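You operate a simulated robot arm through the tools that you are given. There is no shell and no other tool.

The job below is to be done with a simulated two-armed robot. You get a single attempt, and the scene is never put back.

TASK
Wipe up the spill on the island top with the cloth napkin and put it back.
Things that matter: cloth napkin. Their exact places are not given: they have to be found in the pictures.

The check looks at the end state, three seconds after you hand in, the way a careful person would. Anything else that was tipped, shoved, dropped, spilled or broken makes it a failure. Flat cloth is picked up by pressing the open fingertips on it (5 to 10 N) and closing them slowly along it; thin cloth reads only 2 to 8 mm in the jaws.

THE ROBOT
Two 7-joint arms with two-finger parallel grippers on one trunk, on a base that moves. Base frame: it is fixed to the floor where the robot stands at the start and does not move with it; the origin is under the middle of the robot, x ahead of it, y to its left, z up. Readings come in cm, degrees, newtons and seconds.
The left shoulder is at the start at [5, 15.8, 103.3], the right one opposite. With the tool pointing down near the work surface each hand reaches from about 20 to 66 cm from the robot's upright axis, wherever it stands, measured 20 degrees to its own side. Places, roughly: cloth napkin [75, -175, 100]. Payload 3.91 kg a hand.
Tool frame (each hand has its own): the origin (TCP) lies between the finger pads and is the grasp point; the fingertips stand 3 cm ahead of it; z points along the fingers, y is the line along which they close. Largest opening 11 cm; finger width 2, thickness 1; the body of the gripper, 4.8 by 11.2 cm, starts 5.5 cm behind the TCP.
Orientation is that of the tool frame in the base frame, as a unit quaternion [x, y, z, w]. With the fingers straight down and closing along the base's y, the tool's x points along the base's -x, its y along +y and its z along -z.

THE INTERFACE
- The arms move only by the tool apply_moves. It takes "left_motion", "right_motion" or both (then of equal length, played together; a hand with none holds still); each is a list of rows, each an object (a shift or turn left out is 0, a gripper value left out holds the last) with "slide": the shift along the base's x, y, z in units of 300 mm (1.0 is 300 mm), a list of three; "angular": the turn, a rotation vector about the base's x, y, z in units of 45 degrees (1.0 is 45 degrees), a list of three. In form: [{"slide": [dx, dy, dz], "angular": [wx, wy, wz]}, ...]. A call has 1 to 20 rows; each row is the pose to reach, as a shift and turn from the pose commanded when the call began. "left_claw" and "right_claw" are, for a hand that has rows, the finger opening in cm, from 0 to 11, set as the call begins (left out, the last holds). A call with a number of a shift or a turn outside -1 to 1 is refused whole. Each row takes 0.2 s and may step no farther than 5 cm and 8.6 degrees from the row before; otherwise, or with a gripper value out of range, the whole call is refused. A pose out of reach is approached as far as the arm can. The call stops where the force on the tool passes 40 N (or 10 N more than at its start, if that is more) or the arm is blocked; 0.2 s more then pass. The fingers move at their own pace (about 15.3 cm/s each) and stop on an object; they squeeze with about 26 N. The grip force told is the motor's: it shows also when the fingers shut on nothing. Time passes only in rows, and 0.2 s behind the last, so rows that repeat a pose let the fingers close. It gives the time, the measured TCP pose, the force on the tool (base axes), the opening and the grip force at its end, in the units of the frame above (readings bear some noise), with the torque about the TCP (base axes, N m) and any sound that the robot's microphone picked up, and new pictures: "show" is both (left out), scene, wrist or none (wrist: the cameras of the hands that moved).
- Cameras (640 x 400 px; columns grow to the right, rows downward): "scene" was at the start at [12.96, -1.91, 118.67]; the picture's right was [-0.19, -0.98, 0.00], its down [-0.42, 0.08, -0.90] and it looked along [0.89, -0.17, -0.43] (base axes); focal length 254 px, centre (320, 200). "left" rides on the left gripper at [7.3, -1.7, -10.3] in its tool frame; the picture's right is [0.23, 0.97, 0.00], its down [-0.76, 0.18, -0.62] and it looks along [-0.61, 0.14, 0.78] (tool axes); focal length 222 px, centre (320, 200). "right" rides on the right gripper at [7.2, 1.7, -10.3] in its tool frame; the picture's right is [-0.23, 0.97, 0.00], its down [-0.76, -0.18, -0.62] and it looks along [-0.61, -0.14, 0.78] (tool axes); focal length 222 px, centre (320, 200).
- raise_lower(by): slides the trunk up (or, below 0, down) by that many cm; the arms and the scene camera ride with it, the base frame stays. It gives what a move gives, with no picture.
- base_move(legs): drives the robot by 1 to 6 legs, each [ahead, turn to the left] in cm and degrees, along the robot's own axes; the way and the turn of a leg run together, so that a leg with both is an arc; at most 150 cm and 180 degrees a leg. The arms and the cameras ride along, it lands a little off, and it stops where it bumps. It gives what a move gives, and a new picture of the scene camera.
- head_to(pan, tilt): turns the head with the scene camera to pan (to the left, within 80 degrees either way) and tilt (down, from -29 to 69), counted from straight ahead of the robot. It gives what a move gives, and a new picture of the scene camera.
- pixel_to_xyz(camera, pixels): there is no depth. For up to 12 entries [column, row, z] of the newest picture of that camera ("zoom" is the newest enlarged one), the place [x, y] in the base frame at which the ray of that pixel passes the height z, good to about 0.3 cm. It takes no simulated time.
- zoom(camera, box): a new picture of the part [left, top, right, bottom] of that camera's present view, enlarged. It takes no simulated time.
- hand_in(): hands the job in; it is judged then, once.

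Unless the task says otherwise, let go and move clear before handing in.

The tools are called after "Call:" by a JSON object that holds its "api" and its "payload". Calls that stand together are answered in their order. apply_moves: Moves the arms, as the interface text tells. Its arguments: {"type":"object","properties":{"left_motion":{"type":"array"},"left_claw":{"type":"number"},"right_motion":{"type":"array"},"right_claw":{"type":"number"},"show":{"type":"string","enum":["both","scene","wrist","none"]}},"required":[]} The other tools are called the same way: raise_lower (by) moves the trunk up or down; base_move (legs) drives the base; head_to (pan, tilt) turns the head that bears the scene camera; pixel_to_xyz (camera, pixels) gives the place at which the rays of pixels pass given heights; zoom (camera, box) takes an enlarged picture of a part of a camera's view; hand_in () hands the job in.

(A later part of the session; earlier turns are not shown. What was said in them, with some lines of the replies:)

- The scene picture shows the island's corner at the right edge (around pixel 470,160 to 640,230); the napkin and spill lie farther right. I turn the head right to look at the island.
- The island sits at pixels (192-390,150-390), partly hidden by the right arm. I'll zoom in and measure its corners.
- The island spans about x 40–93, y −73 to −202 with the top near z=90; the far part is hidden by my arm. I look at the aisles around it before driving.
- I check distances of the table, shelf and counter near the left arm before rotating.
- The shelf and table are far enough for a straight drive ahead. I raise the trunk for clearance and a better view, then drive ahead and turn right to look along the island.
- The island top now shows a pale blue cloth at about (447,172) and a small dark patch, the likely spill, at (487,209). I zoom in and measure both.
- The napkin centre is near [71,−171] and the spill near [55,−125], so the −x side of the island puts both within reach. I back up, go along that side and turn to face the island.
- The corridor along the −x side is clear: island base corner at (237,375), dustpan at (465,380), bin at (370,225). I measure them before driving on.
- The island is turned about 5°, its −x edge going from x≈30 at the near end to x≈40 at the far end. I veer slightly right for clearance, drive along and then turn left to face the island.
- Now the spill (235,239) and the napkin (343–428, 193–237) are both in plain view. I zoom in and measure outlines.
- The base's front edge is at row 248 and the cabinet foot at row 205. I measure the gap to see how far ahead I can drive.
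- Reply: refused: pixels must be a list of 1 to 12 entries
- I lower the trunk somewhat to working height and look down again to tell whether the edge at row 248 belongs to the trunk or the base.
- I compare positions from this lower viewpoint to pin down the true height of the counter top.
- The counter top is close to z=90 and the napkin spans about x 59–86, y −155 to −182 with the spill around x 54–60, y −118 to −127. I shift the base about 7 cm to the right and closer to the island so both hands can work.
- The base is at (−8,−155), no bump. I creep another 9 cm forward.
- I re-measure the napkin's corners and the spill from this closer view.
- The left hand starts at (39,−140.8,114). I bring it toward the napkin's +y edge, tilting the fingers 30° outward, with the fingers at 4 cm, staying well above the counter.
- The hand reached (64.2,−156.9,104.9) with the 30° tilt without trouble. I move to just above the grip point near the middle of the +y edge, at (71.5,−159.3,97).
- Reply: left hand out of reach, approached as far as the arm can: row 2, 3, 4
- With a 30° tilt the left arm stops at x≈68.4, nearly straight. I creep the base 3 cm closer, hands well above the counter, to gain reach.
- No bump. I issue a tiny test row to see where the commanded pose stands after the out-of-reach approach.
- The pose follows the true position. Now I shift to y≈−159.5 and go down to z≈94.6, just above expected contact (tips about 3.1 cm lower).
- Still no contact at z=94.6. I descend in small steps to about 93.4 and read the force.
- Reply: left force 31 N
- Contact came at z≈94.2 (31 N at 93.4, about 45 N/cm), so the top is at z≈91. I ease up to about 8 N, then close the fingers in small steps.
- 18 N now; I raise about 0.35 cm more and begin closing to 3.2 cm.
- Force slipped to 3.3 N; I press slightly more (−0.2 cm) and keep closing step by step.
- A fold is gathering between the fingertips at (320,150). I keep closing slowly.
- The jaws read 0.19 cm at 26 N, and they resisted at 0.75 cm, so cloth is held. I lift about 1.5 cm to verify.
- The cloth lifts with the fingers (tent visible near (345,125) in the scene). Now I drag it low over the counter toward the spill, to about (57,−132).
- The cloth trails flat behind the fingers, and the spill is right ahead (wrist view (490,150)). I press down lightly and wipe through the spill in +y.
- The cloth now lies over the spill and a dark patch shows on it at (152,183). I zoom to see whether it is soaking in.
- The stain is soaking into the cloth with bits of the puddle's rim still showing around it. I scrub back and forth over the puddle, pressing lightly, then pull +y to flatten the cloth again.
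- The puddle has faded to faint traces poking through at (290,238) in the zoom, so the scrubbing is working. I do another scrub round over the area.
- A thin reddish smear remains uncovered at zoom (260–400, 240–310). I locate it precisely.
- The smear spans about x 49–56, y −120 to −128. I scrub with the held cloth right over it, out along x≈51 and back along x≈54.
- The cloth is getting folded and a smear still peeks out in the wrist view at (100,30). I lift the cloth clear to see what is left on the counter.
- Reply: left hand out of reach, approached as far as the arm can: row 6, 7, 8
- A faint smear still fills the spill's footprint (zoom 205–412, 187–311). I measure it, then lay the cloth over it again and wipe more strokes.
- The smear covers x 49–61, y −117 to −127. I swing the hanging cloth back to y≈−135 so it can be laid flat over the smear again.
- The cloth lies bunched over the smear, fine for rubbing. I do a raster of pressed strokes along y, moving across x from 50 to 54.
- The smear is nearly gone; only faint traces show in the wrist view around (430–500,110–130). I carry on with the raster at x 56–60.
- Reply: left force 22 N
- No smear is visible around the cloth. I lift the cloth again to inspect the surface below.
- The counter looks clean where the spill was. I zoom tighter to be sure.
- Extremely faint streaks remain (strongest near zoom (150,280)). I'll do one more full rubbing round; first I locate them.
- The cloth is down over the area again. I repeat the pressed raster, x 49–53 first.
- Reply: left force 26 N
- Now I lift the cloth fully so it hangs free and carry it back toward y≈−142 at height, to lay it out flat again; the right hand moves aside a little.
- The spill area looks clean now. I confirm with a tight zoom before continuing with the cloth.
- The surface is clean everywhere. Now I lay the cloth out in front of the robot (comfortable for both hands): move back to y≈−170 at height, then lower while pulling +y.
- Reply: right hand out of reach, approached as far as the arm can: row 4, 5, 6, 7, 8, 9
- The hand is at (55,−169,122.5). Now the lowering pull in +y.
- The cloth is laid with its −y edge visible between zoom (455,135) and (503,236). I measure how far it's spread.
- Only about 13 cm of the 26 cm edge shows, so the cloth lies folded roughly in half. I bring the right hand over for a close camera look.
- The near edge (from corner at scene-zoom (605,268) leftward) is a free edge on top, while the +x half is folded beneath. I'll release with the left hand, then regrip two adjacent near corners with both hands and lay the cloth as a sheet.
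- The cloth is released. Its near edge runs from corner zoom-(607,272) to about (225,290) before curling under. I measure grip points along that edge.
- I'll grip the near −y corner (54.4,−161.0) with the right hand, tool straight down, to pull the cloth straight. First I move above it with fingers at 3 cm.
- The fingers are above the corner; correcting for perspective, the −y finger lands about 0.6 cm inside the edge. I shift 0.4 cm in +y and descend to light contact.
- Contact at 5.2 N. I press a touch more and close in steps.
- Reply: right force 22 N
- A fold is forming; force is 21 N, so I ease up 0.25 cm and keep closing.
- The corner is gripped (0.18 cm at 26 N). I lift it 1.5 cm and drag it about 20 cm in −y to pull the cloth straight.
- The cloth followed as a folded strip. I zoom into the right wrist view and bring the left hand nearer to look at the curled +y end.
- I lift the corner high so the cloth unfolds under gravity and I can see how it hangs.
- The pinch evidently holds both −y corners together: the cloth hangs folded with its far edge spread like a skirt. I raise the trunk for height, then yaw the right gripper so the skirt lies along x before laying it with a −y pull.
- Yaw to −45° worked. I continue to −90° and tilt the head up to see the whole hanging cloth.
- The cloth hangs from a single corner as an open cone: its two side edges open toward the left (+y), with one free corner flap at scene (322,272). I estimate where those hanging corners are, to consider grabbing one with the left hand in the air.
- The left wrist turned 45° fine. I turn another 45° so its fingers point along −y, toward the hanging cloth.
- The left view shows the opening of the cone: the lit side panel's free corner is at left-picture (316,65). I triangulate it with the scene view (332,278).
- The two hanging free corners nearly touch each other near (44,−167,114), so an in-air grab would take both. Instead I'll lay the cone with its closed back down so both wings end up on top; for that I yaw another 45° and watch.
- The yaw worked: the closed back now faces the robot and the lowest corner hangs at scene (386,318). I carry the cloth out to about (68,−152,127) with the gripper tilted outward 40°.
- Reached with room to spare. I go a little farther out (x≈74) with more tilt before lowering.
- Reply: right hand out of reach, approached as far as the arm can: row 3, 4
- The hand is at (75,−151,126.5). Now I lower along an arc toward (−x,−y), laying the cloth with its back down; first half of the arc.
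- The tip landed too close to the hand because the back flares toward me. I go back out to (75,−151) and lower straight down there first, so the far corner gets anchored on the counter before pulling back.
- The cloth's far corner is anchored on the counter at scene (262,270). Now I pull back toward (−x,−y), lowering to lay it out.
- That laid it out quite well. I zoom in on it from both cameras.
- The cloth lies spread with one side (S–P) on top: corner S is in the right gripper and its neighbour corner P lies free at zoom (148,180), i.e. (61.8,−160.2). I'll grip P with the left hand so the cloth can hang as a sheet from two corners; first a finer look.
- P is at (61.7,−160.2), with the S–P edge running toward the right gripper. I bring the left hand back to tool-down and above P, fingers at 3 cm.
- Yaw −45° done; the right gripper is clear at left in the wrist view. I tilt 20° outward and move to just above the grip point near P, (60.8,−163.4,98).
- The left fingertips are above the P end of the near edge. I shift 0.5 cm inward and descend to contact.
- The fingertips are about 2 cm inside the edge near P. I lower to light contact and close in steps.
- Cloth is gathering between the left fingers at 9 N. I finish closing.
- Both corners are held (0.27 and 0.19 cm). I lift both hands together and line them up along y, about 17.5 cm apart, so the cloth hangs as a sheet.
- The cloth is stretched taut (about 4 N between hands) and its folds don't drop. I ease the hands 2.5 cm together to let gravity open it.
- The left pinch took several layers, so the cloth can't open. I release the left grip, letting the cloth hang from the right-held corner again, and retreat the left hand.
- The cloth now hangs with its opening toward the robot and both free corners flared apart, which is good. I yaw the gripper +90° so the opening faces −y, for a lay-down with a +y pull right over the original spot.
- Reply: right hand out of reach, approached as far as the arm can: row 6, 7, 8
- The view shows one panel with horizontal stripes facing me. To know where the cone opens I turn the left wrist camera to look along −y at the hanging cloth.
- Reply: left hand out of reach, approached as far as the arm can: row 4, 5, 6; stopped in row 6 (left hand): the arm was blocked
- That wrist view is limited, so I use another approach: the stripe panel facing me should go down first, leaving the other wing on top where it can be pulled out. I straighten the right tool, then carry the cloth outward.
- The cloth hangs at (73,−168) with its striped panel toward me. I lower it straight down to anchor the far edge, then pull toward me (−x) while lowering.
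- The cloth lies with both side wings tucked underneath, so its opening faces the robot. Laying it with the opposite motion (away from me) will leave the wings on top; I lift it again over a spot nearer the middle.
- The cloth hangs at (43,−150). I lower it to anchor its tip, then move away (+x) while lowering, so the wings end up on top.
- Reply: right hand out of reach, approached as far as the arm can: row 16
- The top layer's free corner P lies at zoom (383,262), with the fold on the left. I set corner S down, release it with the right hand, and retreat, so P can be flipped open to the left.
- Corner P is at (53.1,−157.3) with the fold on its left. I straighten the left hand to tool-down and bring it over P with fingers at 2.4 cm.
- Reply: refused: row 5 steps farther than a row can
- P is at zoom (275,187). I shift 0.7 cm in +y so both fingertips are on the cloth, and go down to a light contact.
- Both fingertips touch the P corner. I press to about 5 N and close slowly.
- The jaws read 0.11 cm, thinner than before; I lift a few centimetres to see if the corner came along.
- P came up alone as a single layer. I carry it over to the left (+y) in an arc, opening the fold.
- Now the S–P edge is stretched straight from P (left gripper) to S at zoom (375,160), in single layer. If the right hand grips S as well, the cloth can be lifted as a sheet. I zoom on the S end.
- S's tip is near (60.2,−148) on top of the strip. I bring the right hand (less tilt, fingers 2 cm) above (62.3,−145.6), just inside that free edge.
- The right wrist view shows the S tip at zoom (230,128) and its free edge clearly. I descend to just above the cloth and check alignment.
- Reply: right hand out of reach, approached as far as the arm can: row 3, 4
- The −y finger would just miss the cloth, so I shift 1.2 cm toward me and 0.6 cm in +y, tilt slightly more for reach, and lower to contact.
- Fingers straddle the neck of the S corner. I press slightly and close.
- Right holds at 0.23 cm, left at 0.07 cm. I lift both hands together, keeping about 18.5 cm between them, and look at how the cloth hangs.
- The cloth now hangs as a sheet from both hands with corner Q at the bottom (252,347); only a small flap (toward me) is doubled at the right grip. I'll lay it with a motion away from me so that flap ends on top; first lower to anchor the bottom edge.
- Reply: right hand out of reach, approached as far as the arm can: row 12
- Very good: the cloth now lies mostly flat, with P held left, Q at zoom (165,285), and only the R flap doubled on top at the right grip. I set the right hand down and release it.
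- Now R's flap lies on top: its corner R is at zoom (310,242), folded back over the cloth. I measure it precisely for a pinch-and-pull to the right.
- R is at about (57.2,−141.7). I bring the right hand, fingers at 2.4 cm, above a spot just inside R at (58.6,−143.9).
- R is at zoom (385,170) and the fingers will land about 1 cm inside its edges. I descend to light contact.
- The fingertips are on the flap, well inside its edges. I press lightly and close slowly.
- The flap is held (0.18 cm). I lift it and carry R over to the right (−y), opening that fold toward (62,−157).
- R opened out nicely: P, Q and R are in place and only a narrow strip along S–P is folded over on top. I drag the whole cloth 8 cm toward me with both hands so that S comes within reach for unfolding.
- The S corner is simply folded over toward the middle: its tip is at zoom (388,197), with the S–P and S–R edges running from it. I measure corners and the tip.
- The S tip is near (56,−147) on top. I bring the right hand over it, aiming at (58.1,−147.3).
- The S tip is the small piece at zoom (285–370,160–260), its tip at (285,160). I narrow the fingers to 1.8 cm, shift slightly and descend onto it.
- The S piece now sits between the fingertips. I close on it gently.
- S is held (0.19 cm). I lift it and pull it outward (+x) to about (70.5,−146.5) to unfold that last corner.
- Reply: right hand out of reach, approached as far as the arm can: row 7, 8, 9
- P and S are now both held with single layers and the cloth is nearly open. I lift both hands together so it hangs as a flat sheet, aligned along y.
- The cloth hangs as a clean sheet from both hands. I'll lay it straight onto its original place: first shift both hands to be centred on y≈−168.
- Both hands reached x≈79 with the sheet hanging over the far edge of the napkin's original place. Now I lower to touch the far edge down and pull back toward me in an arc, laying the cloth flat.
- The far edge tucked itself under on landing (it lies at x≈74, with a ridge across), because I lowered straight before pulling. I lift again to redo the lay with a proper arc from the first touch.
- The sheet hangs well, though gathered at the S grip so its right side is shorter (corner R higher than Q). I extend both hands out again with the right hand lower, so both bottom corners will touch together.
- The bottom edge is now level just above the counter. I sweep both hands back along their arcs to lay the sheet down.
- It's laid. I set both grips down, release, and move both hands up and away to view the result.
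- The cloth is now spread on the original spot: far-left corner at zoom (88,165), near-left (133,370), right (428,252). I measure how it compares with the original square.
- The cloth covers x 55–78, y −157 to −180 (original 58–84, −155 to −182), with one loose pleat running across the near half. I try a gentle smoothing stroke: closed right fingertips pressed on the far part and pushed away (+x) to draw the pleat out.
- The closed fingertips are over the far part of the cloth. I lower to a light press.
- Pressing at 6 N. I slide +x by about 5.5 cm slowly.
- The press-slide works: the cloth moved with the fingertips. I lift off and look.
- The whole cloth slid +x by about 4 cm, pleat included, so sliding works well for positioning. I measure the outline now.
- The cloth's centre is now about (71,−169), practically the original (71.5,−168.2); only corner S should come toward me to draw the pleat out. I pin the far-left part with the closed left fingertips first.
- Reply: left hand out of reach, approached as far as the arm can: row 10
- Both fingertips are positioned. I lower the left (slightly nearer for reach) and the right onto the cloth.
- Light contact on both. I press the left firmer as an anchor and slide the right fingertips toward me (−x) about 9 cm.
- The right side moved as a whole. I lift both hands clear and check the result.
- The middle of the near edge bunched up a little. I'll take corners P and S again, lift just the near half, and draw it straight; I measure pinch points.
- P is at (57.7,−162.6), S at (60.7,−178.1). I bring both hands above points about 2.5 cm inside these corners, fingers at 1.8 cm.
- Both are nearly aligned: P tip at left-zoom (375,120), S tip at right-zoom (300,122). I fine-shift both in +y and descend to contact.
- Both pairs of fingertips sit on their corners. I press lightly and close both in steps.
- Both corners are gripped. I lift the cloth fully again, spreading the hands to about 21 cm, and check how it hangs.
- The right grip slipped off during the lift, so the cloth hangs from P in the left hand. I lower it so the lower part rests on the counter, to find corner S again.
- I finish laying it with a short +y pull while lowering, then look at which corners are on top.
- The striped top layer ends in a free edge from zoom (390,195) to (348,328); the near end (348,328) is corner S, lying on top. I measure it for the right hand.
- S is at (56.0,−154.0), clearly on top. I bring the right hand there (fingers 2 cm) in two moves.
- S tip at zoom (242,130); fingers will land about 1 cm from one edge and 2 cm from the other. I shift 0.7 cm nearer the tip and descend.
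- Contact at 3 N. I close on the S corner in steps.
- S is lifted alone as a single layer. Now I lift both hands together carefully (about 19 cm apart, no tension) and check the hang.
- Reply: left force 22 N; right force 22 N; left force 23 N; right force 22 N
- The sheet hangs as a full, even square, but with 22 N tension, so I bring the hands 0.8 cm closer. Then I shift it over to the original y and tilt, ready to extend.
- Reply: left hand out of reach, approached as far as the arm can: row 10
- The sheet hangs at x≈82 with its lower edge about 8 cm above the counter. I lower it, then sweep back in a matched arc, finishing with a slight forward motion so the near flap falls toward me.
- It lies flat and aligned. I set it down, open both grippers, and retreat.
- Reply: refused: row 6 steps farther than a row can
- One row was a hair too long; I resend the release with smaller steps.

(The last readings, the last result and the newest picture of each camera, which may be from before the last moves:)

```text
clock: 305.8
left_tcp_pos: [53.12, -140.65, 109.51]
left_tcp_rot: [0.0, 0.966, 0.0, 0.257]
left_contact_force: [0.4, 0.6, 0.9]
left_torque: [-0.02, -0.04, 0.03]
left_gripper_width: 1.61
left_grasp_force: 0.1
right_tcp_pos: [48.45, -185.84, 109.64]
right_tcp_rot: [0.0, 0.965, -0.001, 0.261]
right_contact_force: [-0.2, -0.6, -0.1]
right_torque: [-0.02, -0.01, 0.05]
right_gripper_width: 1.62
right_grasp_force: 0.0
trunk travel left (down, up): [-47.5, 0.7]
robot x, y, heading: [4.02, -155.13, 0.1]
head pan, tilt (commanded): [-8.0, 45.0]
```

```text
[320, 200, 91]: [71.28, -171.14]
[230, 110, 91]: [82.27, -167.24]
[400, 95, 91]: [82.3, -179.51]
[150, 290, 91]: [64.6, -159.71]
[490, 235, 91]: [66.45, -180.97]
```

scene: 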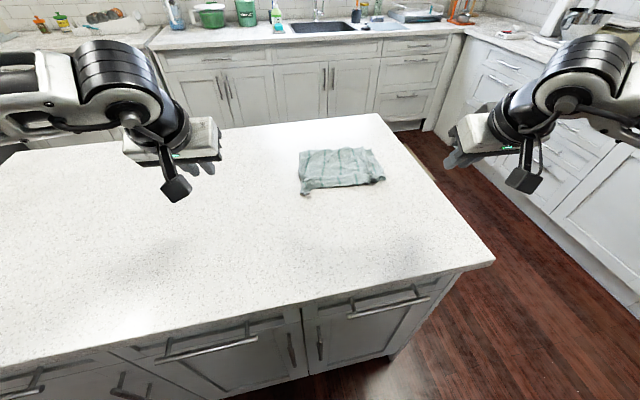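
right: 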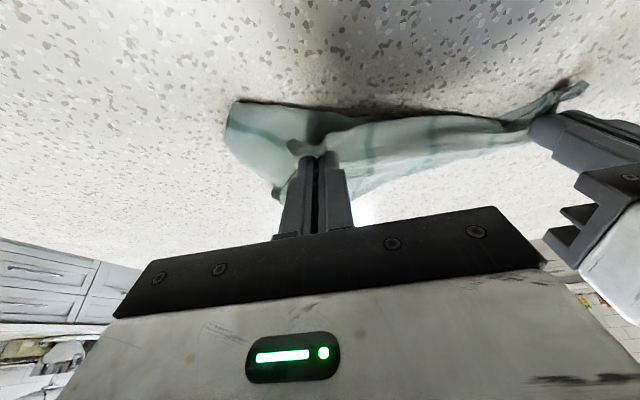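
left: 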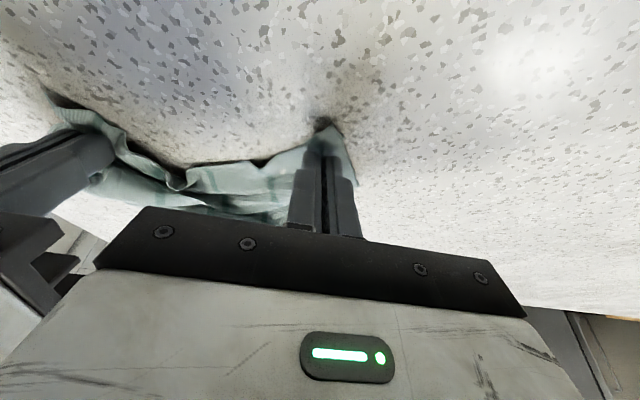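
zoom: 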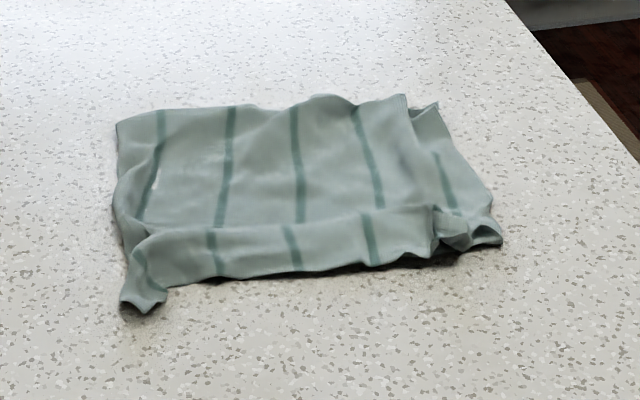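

The napkin now lies as a tidy rectangle on its original spot (about x 64–82, y −159 to −181, centre close to the original). I retreat the arms and check the whole counter for any residue.

Call:
{"api": "apply_moves", "payload": {"left_motion": [{"slide": [-0.08, 0.08, 0.05]}, {"slide": [-0.18, 0.15, 0.1]}, {"slide": [-0.28, 0.2, 0.15]}, {"slide": [-0.38, 0.24, 0.2]}, {"slide": [-0.46, 0.26, 0.25]}], "right_motion": [{"slide": [-0.06, 0, 0.05]}, {"slide": [-0.14, 0, 0.1]}, {"slide": [-0.22, 0, 0.15]}, {"slide": [-0.3, 0.05, 0.2]}, {"slide": [-0.34, 0.1, 0.25]}], "show": "none"}}

Call:
{"api": "base_move", "payload": {"legs": [[-25, 0]]}}

Call:
{"api": "head_to", "payload": {"pan": 3, "tilt": 38}}

Call:
{"api": "zoom", "payload": {"camera": "scene", "box": [120, 140, 460, 330]}}

```text
clock: 306.9
left_tcp_pos: [39.54, -132.81, 116.8]
left_tcp_rot: [-0.001, 0.967, 0.0, 0.256]
left_contact_force: [-0.3, -0.2, 0.1]
left_torque: [0.03, 0.02, -0.02]
left_gripper_width: 1.57
left_grasp_force: 0.0
right_tcp_pos: [38.44, -182.85, 117.14]
right_tcp_rot: [0.0, 0.966, 0.0, 0.259]
right_contact_force: [-0.3, 0.4, 0.8]
right_torque: [0.02, 0.01, -0.02]
right_gripper_width: 1.59
right_grasp_force: 0.1
trunk travel left (down, up): [-47.5, 0.7]
robot x, y, heading: [3.93, -155.05, 0.0]
head pan, tilt (commanded): [-8.0, 45.0]
```

```text
clock: 308.8
left_tcp_pos: [14.59, -132.64, 116.83]
left_tcp_rot: [-0.002, 0.967, 0.0, 0.256]
left_contact_force: [-1.4, -0.6, -0.2]
left_torque: [0.01, -0.02, 0.01]
left_gripper_width: 1.61
left_grasp_force: 0.0
right_tcp_pos: [13.63, -182.9, 117.11]
right_tcp_rot: [-0.001, 0.966, 0.001, 0.26]
right_contact_force: [-0.4, 0.1, 0.9]
right_torque: [0.01, 0.02, 0.01]
right_gripper_width: 1.6
right_grasp_force: 0.1
trunk travel left (down, up): [-47.5, 0.7]
robot x, y, heading: [-20.71, -155.1, 0.2]
head pan, tilt (commanded): [-8.0, 45.0]
```

scene: 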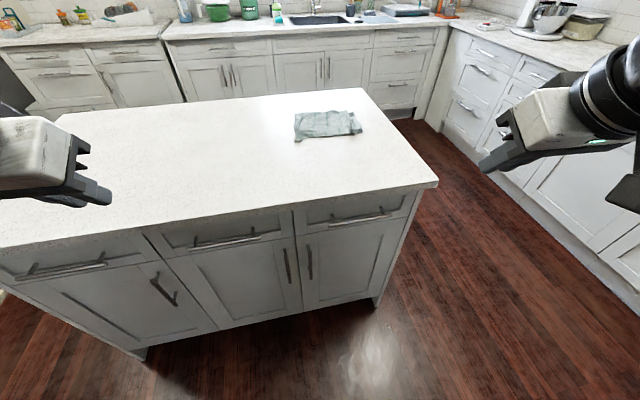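

```text
clock: 309.5
left_tcp_pos: [14.66, -132.75, 116.81]
left_tcp_rot: [-0.002, 0.967, 0.001, 0.256]
left_contact_force: [0.2, 0.5, -0.1]
left_torque: [0.0, -0.04, 0.0]
left_gripper_width: 1.56
left_grasp_force: 0.0
right_tcp_pos: [13.7, -182.87, 116.96]
right_tcp_rot: [-0.002, 0.966, 0.001, 0.26]
right_contact_force: [0.9, 0.1, -0.1]
right_torque: [0.02, -0.03, -0.04]
right_gripper_width: 1.58
right_grasp_force: 0.0
trunk travel left (down, up): [-47.5, 0.7]
robot x, y, heading: [-20.64, -155.04, 0.2]
head pan, tilt (commanded): [3.0, 38.0]
```

scene: 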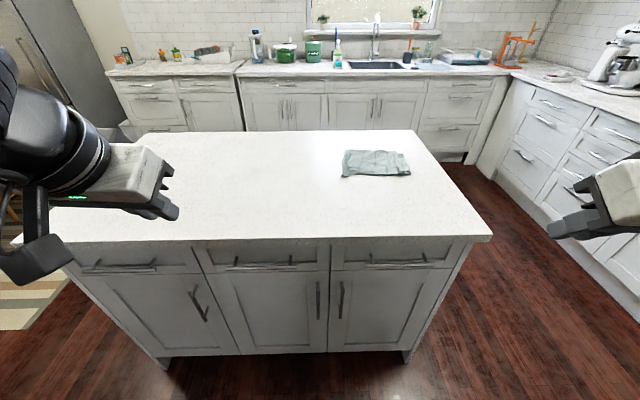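

```text
1.88 times, centred on (290, 235) of scene
```

zoom: 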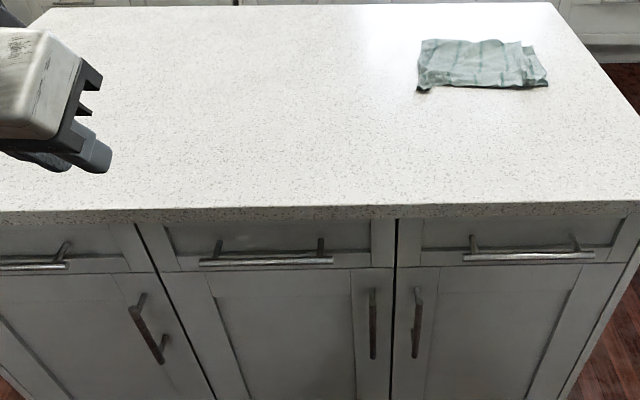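

The counter is clean and the napkin is back in place. One last tight look at the former spill area before handing in.

Call:
{"api": "zoom", "payload": {"camera": "scene", "box": [190, 150, 330, 235]}}

Call:
{"api": "zoom", "payload": {"camera": "scene", "box": [325, 130, 435, 195]}}

Call:
{"api": "pixel_to_xyz", "payload": {"camera": "scene", "pixels": [[343, 151, 91], [403, 152, 91], [410, 174, 91], [342, 177, 91], [376, 163, 91]]}}

```text
4.57 times, centred on (260, 192) of scene
```

zoom: 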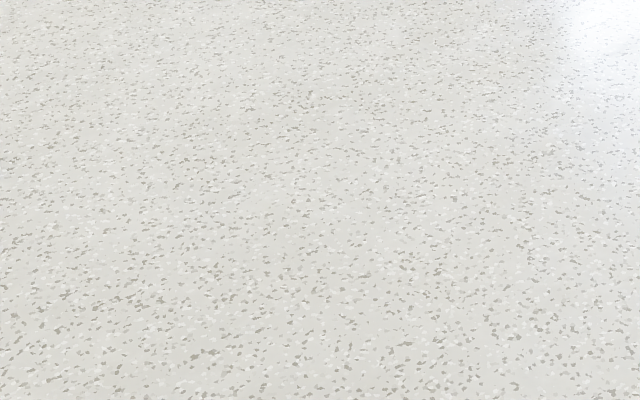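

```text
5.82 times, centred on (380, 162) of scene
```

zoom: 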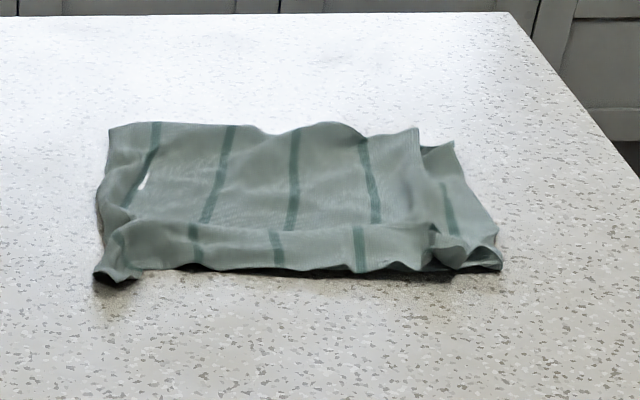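

```text
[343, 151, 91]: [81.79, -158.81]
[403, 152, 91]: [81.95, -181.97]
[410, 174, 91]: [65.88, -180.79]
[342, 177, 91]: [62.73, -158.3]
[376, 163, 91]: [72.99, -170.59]
```

The counter shows no trace of the spill. The napkin lies spread at about x 63–82, y −158 to −182, with its centre within about 3 cm of where it started. Both grippers are open and clear, so I hand in.

Call:
{"api": "hand_in", "payload": {}}

```text
The job is handed in.
```

The spill on the island top is wiped up and the napkin is back in place. The last close-up pictures show no trace of the spill on the counter.

- **Napkin:** It lies spread out with its centre about 3 cm from where it started. It isn't perfectly flat. The edge nearest the robot's side of the island is folded over, so it covers about 19 cm front to back instead of 26 cm, and there are small wrinkles where the grippers held it.
- **Surroundings:** Nothing else on or around the island was moved. Both grippers are open and the robot has backed away from the counter.

Wiping took several passes with the cloth. Laying the napkin flat again took several tries, mainly because it kept folding and one grip slipped during a lift.
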